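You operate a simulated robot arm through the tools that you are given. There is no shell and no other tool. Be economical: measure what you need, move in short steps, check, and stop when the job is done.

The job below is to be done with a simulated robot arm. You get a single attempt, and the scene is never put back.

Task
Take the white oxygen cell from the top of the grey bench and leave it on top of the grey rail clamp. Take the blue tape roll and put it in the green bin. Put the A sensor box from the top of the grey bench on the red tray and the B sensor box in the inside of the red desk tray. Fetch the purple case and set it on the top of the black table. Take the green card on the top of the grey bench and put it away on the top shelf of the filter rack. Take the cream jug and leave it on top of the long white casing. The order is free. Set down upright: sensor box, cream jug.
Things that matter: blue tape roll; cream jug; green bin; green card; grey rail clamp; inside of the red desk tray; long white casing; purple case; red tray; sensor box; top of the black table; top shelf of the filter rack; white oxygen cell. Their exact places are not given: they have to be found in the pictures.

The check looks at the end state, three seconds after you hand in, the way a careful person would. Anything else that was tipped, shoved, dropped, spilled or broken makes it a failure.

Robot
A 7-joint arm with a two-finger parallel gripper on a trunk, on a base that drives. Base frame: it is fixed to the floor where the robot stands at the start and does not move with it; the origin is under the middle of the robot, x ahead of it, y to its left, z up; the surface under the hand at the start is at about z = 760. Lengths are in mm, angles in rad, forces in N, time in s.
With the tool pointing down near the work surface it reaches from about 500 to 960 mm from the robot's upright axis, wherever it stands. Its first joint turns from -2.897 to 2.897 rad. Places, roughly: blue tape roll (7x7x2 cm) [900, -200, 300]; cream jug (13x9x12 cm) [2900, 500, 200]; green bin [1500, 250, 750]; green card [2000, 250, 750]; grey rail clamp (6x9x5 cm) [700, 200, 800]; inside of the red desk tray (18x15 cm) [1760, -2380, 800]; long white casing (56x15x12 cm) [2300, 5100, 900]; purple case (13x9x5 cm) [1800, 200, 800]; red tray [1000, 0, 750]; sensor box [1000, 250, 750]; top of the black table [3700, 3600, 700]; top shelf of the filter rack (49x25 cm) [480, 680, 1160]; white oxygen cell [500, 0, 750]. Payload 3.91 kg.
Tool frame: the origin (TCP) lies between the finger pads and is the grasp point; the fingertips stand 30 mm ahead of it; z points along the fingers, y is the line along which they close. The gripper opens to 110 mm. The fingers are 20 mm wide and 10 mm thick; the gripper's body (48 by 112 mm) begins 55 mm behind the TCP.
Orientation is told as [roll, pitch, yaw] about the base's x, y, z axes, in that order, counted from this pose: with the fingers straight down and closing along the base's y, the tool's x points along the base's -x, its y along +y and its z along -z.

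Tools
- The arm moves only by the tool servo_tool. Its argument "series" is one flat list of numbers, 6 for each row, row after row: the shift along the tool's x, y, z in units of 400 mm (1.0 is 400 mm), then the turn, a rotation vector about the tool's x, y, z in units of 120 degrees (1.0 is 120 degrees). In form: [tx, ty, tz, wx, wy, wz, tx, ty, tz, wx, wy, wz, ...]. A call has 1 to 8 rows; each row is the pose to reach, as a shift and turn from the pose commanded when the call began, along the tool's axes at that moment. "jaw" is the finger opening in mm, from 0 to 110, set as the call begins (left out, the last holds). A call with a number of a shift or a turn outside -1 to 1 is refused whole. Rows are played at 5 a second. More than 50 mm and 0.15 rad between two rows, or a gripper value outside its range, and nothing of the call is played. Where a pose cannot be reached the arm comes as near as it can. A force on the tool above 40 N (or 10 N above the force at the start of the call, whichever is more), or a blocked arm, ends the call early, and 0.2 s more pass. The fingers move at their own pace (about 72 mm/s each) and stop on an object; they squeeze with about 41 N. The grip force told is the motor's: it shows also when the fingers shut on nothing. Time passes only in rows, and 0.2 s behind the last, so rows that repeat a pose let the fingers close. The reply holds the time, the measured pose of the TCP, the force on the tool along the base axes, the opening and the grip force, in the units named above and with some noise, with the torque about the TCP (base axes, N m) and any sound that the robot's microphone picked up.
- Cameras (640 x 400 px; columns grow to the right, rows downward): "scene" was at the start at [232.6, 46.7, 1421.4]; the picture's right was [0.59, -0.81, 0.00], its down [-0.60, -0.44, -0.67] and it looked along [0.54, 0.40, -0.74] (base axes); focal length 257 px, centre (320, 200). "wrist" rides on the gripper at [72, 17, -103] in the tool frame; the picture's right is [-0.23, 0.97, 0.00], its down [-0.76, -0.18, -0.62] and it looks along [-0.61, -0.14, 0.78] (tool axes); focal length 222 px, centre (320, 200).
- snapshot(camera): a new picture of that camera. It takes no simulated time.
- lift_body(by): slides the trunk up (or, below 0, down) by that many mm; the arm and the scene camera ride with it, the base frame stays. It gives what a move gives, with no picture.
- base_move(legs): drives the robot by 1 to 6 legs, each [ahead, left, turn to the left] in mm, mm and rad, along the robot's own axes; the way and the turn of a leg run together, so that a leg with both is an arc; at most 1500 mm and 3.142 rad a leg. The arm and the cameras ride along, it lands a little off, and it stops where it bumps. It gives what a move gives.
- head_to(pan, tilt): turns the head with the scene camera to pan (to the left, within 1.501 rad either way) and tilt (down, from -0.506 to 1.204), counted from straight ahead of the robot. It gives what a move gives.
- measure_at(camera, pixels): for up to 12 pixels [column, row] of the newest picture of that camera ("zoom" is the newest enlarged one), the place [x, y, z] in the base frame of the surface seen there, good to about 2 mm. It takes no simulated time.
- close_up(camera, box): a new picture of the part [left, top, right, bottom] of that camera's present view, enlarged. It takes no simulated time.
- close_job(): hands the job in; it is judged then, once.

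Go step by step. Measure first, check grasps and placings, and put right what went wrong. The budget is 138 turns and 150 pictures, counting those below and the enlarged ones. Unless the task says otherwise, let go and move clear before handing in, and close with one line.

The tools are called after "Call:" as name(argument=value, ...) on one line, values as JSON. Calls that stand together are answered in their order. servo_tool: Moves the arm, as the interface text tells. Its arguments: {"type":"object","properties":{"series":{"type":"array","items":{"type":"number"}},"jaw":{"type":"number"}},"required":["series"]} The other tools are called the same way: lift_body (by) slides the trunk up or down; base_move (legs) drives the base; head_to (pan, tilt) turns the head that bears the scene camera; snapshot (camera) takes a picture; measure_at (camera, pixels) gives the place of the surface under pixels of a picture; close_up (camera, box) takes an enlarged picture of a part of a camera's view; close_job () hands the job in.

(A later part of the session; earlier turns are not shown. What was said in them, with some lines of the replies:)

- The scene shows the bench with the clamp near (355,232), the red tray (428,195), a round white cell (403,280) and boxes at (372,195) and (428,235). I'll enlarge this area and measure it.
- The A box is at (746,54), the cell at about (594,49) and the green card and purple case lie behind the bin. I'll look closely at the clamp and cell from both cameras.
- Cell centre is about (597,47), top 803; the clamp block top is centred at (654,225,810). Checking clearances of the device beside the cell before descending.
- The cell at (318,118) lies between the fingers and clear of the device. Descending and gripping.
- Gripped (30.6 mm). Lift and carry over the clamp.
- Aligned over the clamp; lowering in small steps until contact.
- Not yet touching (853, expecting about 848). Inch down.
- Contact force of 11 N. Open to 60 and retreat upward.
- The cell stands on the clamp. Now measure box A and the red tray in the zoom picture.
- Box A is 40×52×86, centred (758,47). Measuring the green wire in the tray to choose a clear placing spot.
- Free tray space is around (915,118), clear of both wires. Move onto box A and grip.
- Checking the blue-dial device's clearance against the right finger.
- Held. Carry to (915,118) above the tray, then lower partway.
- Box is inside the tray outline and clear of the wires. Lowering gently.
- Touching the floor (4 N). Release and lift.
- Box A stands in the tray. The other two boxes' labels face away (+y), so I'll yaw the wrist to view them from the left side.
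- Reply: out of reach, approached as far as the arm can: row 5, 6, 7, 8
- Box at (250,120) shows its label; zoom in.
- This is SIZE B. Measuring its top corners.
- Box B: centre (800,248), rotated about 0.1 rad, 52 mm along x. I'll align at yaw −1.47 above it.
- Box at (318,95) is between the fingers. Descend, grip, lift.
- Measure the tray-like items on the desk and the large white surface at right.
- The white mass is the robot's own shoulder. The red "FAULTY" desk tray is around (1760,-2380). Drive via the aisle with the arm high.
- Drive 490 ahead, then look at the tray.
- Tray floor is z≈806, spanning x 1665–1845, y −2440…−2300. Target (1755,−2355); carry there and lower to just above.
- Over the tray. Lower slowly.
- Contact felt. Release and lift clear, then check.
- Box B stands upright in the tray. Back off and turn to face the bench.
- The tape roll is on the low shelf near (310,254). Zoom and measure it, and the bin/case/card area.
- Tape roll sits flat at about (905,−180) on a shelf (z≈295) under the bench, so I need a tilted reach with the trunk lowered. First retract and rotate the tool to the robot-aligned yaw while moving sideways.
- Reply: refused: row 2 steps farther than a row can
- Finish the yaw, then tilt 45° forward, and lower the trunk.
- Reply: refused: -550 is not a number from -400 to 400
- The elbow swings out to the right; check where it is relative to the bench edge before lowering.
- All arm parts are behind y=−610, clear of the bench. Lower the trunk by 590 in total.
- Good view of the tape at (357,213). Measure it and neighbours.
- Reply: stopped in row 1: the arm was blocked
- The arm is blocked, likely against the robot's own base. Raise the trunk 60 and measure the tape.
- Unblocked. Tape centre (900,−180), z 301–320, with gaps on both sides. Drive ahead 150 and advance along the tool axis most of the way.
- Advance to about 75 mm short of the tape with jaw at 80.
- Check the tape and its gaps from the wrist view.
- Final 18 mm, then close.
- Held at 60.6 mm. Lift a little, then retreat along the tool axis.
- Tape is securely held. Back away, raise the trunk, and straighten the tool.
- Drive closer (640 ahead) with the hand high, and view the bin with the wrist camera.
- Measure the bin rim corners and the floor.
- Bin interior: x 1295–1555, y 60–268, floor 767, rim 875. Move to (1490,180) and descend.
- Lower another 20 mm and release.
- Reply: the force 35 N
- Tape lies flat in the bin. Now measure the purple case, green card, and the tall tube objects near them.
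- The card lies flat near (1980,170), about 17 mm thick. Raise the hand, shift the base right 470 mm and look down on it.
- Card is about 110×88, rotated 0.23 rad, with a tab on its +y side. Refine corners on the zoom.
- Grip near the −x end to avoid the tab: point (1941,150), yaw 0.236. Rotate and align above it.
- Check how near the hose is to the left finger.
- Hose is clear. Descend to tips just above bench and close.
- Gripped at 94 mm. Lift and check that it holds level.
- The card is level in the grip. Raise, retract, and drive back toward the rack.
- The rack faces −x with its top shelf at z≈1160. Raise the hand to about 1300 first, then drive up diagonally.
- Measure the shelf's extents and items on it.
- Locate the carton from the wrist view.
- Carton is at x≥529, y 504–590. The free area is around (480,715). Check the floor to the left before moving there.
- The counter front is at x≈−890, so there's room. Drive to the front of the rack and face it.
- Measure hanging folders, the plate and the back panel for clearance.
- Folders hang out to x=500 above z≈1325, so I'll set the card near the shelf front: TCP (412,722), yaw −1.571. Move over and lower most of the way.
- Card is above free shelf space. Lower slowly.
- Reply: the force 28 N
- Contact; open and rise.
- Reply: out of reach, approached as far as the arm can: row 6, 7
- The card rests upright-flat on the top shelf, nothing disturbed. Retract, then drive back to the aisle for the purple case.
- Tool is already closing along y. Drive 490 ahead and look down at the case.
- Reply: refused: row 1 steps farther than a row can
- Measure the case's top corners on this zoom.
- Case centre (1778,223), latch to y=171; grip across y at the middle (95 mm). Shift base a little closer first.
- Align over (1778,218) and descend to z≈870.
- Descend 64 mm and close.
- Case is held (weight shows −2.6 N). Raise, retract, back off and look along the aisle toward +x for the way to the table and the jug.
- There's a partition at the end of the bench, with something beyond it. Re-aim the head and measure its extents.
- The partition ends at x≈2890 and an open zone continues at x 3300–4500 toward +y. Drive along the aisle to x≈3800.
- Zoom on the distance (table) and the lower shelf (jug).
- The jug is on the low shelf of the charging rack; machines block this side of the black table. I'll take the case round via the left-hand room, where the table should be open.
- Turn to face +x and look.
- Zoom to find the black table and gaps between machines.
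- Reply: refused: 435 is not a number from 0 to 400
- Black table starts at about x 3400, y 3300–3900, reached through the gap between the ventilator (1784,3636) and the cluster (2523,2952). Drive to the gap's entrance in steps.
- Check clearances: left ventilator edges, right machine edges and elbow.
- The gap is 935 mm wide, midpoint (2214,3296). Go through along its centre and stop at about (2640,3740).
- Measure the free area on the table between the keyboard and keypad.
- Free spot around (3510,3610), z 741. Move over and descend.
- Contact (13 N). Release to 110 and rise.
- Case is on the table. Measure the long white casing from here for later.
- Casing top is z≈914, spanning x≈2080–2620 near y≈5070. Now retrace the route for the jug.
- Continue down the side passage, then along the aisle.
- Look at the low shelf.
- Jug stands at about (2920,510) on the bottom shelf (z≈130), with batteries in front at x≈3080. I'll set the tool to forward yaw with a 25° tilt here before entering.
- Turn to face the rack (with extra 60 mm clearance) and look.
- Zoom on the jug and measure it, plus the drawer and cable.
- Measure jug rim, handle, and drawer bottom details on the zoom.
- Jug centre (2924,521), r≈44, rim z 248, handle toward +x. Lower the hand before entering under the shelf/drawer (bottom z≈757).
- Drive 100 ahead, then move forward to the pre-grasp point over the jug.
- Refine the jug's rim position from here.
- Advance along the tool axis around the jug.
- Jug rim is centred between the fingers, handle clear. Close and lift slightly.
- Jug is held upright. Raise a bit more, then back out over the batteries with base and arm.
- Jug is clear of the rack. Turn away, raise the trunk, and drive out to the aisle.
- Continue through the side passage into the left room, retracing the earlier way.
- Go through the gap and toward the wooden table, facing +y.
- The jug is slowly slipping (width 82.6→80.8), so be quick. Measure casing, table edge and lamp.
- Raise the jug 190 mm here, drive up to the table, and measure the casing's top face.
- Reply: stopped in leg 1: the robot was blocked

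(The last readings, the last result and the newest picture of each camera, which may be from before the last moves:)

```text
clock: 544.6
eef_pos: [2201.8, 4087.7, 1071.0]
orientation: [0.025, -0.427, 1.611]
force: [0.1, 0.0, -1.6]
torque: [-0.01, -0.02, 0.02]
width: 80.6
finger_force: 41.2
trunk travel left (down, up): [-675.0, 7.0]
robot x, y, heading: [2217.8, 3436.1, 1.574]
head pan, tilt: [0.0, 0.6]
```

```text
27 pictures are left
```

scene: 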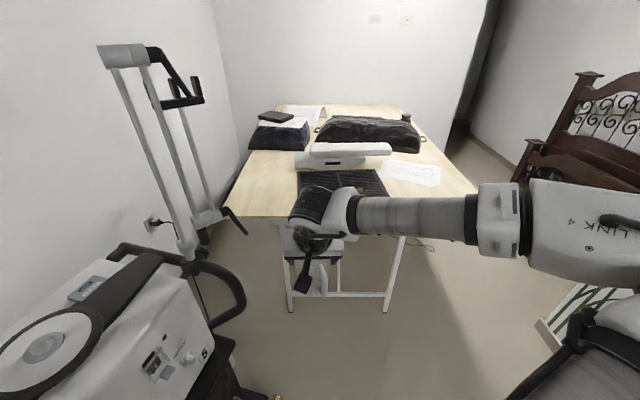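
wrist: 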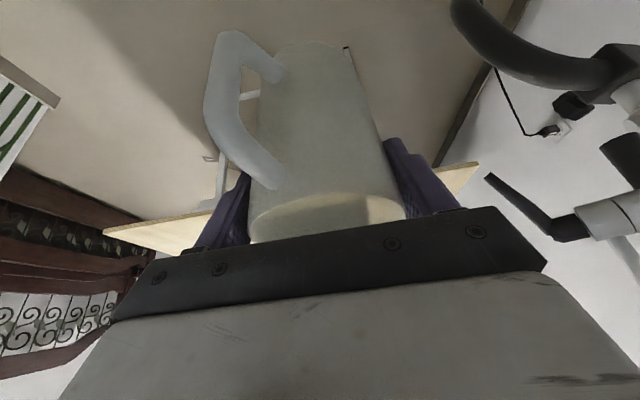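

The base bumped, most likely the ventilator's foot at left (1903,3646). Check whether anything moved and then shift right before advancing.

Call:
base_move(legs=[[0, -190, 0]])

Call:
head_to(pan=0.6, tilt=0.7)

Call:
snapshot(camera="scene")

```text
clock: 546.7
eef_pos: [2392.0, 4086.1, 1071.7]
orientation: [0.024, -0.43, 1.608]
force: [1.0, 0.0, -0.9]
torque: [-0.03, 0.02, 0.01]
width: 80.6
finger_force: 41.3
trunk travel left (down, up): [-675.0, 7.0]
robot x, y, heading: [2413.8, 3442.5, 1.577]
head pan, tilt: [0.0, 0.6]
```

```text
clock: 547.7
eef_pos: [2392.3, 4087.1, 1071.4]
orientation: [0.026, -0.429, 1.608]
force: [-0.4, 0.3, -0.9]
torque: [-0.02, 0.01, 0.02]
width: 80.8
finger_force: 41.1
trunk travel left (down, up): [-675.0, 7.0]
robot x, y, heading: [2408.8, 3438.4, 1.573]
head pan, tilt: [0.6, 0.7]
```

```text
26 pictures are left
```

scene: 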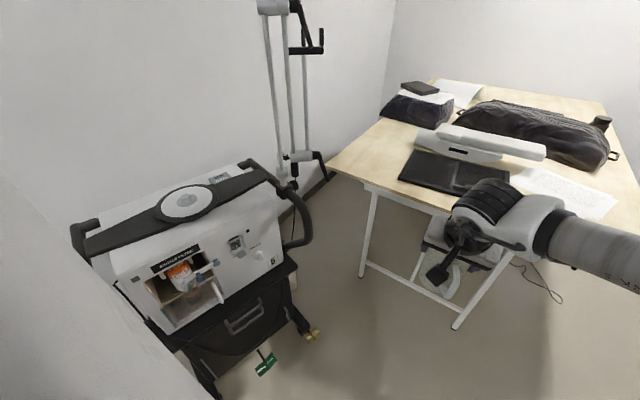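

Call:
measure_at(camera="scene", pixels=[[312, 335], [265, 365], [295, 218], [325, 178], [185, 203], [340, 190], [290, 300], [250, 310]])

Call:
close_up(camera="scene", box=[170, 250, 380, 400])

```text
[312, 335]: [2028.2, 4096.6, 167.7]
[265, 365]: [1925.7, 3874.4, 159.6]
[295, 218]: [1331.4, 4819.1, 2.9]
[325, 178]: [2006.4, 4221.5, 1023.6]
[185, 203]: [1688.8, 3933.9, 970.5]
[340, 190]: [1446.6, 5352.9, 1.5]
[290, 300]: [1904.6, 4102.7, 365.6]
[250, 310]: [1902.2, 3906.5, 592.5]
```

```text
2.67 times, centred on (275, 325) of scene
```

zoom: 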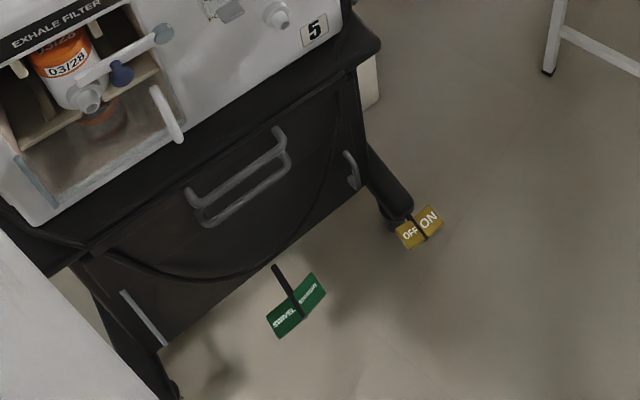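

The lamp tip is where it was (2006,4222), so nothing was moved. Pedals reach x 2028, so stay at x≈2480 and advance to y≈4190.

Call:
base_move(legs=[[0, -75, 0], [745, 0, 0]])

Call:
head_to(pan=0.0, tilt=0.7)

Call:
snapshot(camera="scene")

Call:
snapshot(camera="wrist")

```text
clock: 552.6
eef_pos: [2467.7, 4833.8, 1072.2]
orientation: [0.025, -0.429, 1.609]
force: [0.2, 0.9, -0.4]
torque: [0.0, 0.04, -0.02]
width: 80.5
finger_force: 41.0
trunk travel left (down, up): [-675.0, 7.0]
robot x, y, heading: [2484.0, 4185.2, 1.573]
head pan, tilt: [0.6, 0.7]
```

```text
clock: 553.6
eef_pos: [2468.7, 4834.9, 1071.2]
orientation: [0.027, -0.431, 1.608]
force: [0.3, 0.2, -0.5]
torque: [-0.01, -0.01, 0.0]
width: 80.5
finger_force: 40.6
trunk travel left (down, up): [-675.0, 7.0]
robot x, y, heading: [2485.4, 4187.6, 1.569]
head pan, tilt: [0.0, 0.7]
```

```text
24 pictures are left
```

scene: 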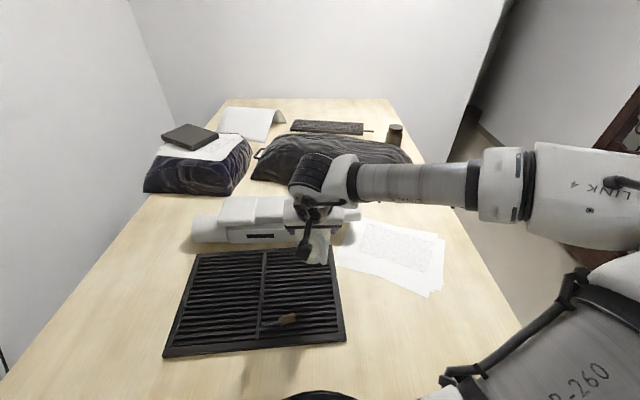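

```text
23 pictures are left
```

wrist: 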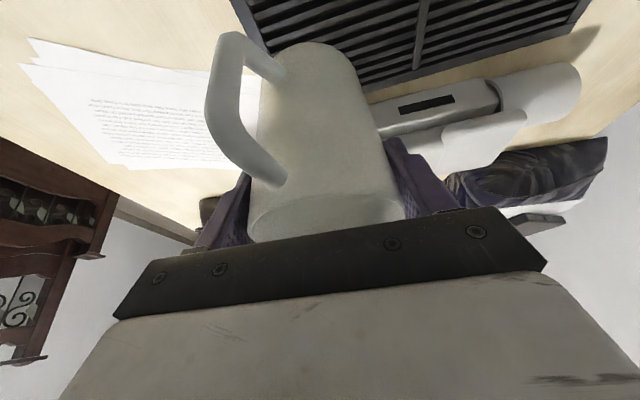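

Measure casing top face edges from this nearer view and zoom.

Call:
close_up(camera="scene", box=[180, 150, 400, 280])

Call:
measure_at(camera="scene", pixels=[[222, 222], [252, 222], [280, 220], [230, 200], [255, 199], [280, 198], [350, 214], [265, 210], [240, 210], [335, 200], [200, 230]])

```text
2.91 times, centred on (290, 215) of scene
```

zoom: 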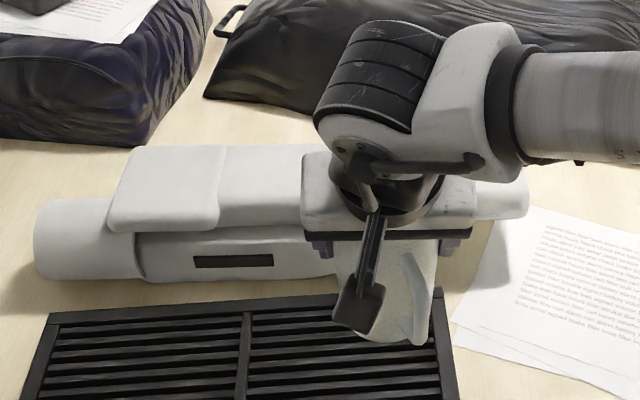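

```text
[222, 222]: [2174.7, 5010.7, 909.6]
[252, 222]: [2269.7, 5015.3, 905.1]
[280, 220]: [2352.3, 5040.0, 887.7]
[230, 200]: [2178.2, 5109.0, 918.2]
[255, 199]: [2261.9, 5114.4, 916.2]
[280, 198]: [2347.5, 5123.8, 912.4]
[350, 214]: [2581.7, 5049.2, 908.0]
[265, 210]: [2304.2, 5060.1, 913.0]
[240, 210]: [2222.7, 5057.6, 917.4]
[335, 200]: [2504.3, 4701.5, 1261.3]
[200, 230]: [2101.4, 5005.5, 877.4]
```

Casing's left pad (x 2155–2268, y 5008–5112, z 917) is the widest flat top; target its centre (2212,5062). First check the jug's attitude in the grip.

Call:
measure_at(camera="wrist", pixels=[[310, 55], [312, 100], [315, 150], [318, 190], [272, 60], [345, 60], [258, 200], [395, 190], [300, 215], [330, 230], [235, 35], [285, 180]])

```text
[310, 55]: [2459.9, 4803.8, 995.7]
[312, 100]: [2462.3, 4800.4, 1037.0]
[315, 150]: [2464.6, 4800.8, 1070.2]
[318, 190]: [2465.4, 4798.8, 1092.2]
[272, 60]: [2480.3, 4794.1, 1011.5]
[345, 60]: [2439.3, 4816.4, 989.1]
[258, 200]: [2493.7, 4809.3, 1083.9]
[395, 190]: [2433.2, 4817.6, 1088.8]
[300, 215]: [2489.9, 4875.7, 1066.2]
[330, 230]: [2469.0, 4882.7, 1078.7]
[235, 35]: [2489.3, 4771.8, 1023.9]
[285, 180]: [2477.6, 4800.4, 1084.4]
```

Jug is upright; its axis is about 7 mm ahead of the TCP. Move to TCP (2215,5056) at the same height.

Call:
servo_tool(series=[-0.065, 0.076, 0.03, 0, 0, 0, -0.131, 0.153, 0.06, 0, 0, 0, -0.196, 0.229, 0.09, 0, 0, 0, -0.262, 0.306, 0.12, 0, 0, 0, -0.327, 0.382, 0.15, 0, 0, 0, -0.392, 0.458, 0.18, 0, 0, 0, -0.458, 0.535, 0.21, 0, 0, 0, -0.523, 0.611, 0.24, 0, 0, 0])

Call:
snapshot(camera="wrist")

Call:
close_up(camera="scene", box=[140, 120, 360, 260])

```text
clock: 555.4
eef_pos: [2214.1, 5052.2, 1075.7]
orientation: [0.024, -0.429, 1.608]
force: [-1.4, -0.7, -1.2]
torque: [0.02, 0.01, 0.02]
width: 80.7
finger_force: 40.5
trunk travel left (down, up): [-675.0, 7.0]
robot x, y, heading: [2483.2, 4184.0, 1.571]
head pan, tilt: [0.0, 0.7]
```

```text
21 pictures are left
```

wrist: 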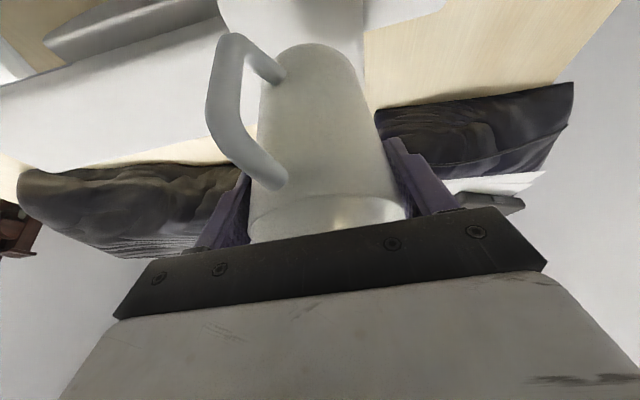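

```text
2.86 times, centred on (250, 190) of scene
```

zoom: 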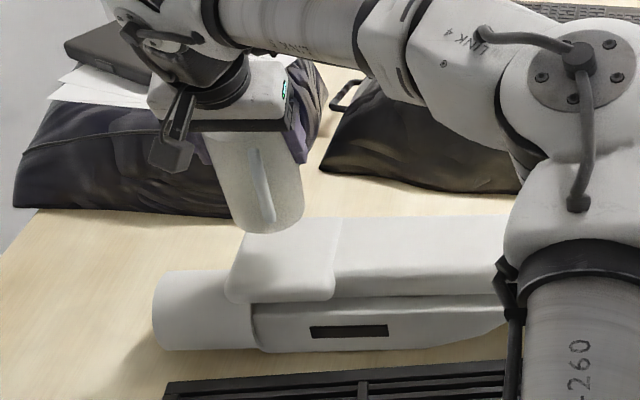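

Measure the jug bottom versus the pad corners.

Call:
measure_at(camera="zoom", pixels=[[270, 228], [240, 222], [298, 218], [230, 290], [328, 292], [336, 224], [245, 238], [280, 265], [320, 240], [262, 180]])

```text
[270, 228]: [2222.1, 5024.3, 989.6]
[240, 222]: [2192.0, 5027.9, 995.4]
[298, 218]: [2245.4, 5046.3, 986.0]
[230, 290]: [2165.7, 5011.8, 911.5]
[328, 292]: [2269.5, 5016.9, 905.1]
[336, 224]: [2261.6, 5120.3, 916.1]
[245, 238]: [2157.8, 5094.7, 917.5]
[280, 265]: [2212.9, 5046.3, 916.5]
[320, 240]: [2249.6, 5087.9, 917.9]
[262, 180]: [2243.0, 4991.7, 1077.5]
```

Jug base is centred over the pad, about 68 mm above. Lower 60, then inch.

Call:
servo_tool(series=[0.021, 0, 0.0455, 0, 0, 0, 0.042, 0, 0.091, 0, 0, 0, 0.0625, 0, 0.136, 0, 0, 0, 0.0625, 0, 0.136, 0, 0, 0])

Call:
servo_tool(series=[0.004, 0, 0.009, 0, 0, 0, 0.008, 0, 0.0175, 0, 0, 0, 0.008, 0, 0.0175, 0, 0, 0])

Call:
close_up(camera="scene", box=[140, 120, 360, 260])

```text
clock: 556.4
eef_pos: [2213.5, 5052.0, 1017.5]
orientation: [0.023, -0.429, 1.607]
force: [0.6, -0.7, -0.5]
torque: [0.02, -0.02, -0.03]
width: 80.6
finger_force: 40.6
trunk travel left (down, up): [-675.0, 7.0]
robot x, y, heading: [2483.5, 4184.3, 1.569]
head pan, tilt: [0.0, 0.7]
```

```text
clock: 557.2
eef_pos: [2212.2, 5052.1, 1011.7]
orientation: [0.025, -0.433, 1.608]
force: [0.5, 1.4, 10.7]
torque: [0.26, -0.38, 0.05]
width: 80.6
finger_force: 40.4
trunk travel left (down, up): [-675.0, 7.0]
robot x, y, heading: [2484.1, 4187.1, 1.57]
head pan, tilt: [0.0, 0.7]
```

```text
2.86 times, centred on (250, 190) of scene
```

zoom: 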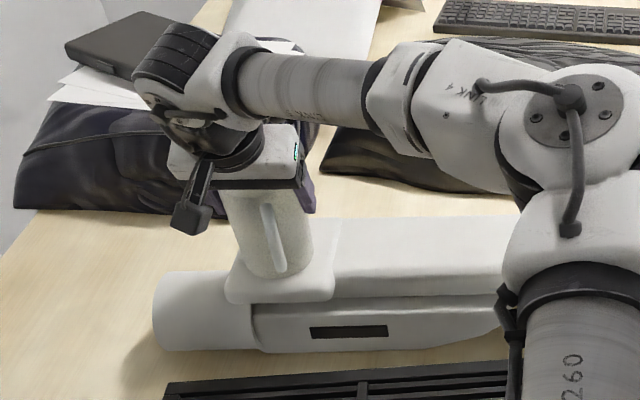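

Contact: 10.7 N, jug stands on the pad. Open and hold, then check before retreating.

Call:
servo_tool(series=[0, 0, 0, 0, 0, 0, 0, 0, 0, 0, 0, 0, 0, 0, 0, 0, 0, 0], jaw=106)

Call:
snapshot(camera="wrist")

```text
clock: 558.0
eef_pos: [2212.2, 5051.8, 1009.5]
orientation: [0.023, -0.429, 1.607]
force: [0.7, 0.6, 0.0]
torque: [0.0, 0.02, -0.01]
width: 106.0
finger_force: 0.0
trunk travel left (down, up): [-675.0, 7.0]
robot x, y, heading: [2485.3, 4186.0, 1.569]
head pan, tilt: [0.0, 0.7]
```

```text
18 pictures are left
```

wrist: 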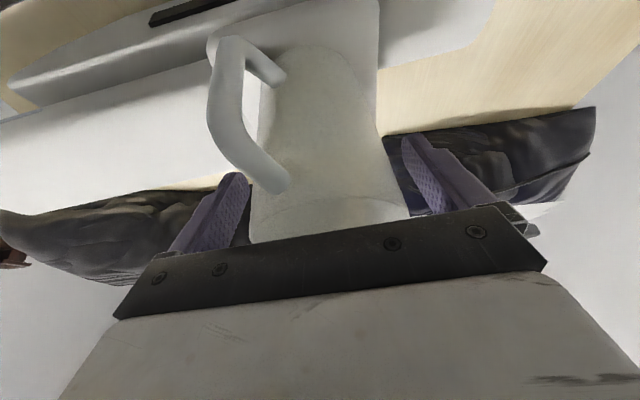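

Fingers are clear of the jug and its handle. Retreat along the tool axis.

Call:
servo_tool(series=[0, 0, -0.04, 0, 0, 0, 0, 0, -0.1, 0, 0, 0, 0, 0, -0.18, 0, 0, 0, 0, 0, -0.26, 0, 0, 0, 0, 0, -0.34, 0, 0, 0, 0, 0, -0.42, 0, 0, 0, 0, 0, -0.42, 0, 0, 0])

Call:
close_up(camera="scene", box=[140, 120, 360, 260])

Call:
snapshot(camera="wrist")

```text
clock: 559.6
eef_pos: [2219.0, 4982.5, 1161.3]
orientation: [0.023, -0.428, 1.607]
force: [0.2, 0.1, 0.0]
torque: [0.0, -0.01, -0.01]
width: 106.0
finger_force: 0.1
trunk travel left (down, up): [-675.0, 7.0]
robot x, y, heading: [2483.4, 4185.0, 1.572]
head pan, tilt: [0.0, 0.7]
```

```text
2.86 times, centred on (250, 190) of scene
```

zoom: 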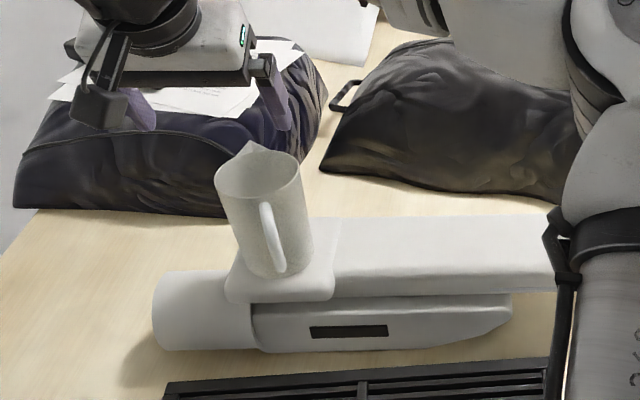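

```text
16 pictures are left
```

wrist: 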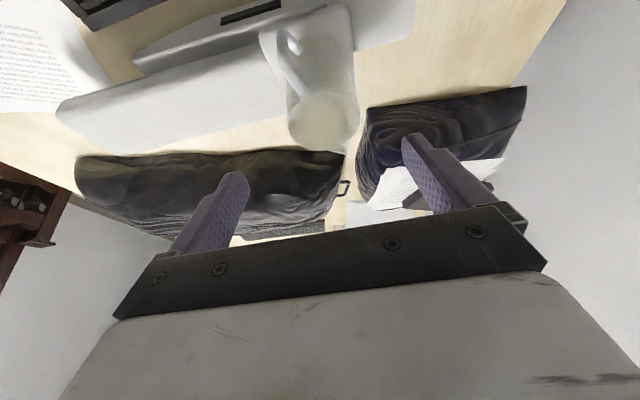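

The jug stands upright on the casing and the hand is clear. All seven placements were checked in pictures, so I'm handing in.

Call:
close_job()

```text
The job is handed in.
```

I've handed in the job with all seven objects at their targets, each one checked in a picture after release. On the last drive the base bumped into something, probably the ventilator's foot pedal; the ventilator's lamp arm measured the same before and after, so I don't think it moved.
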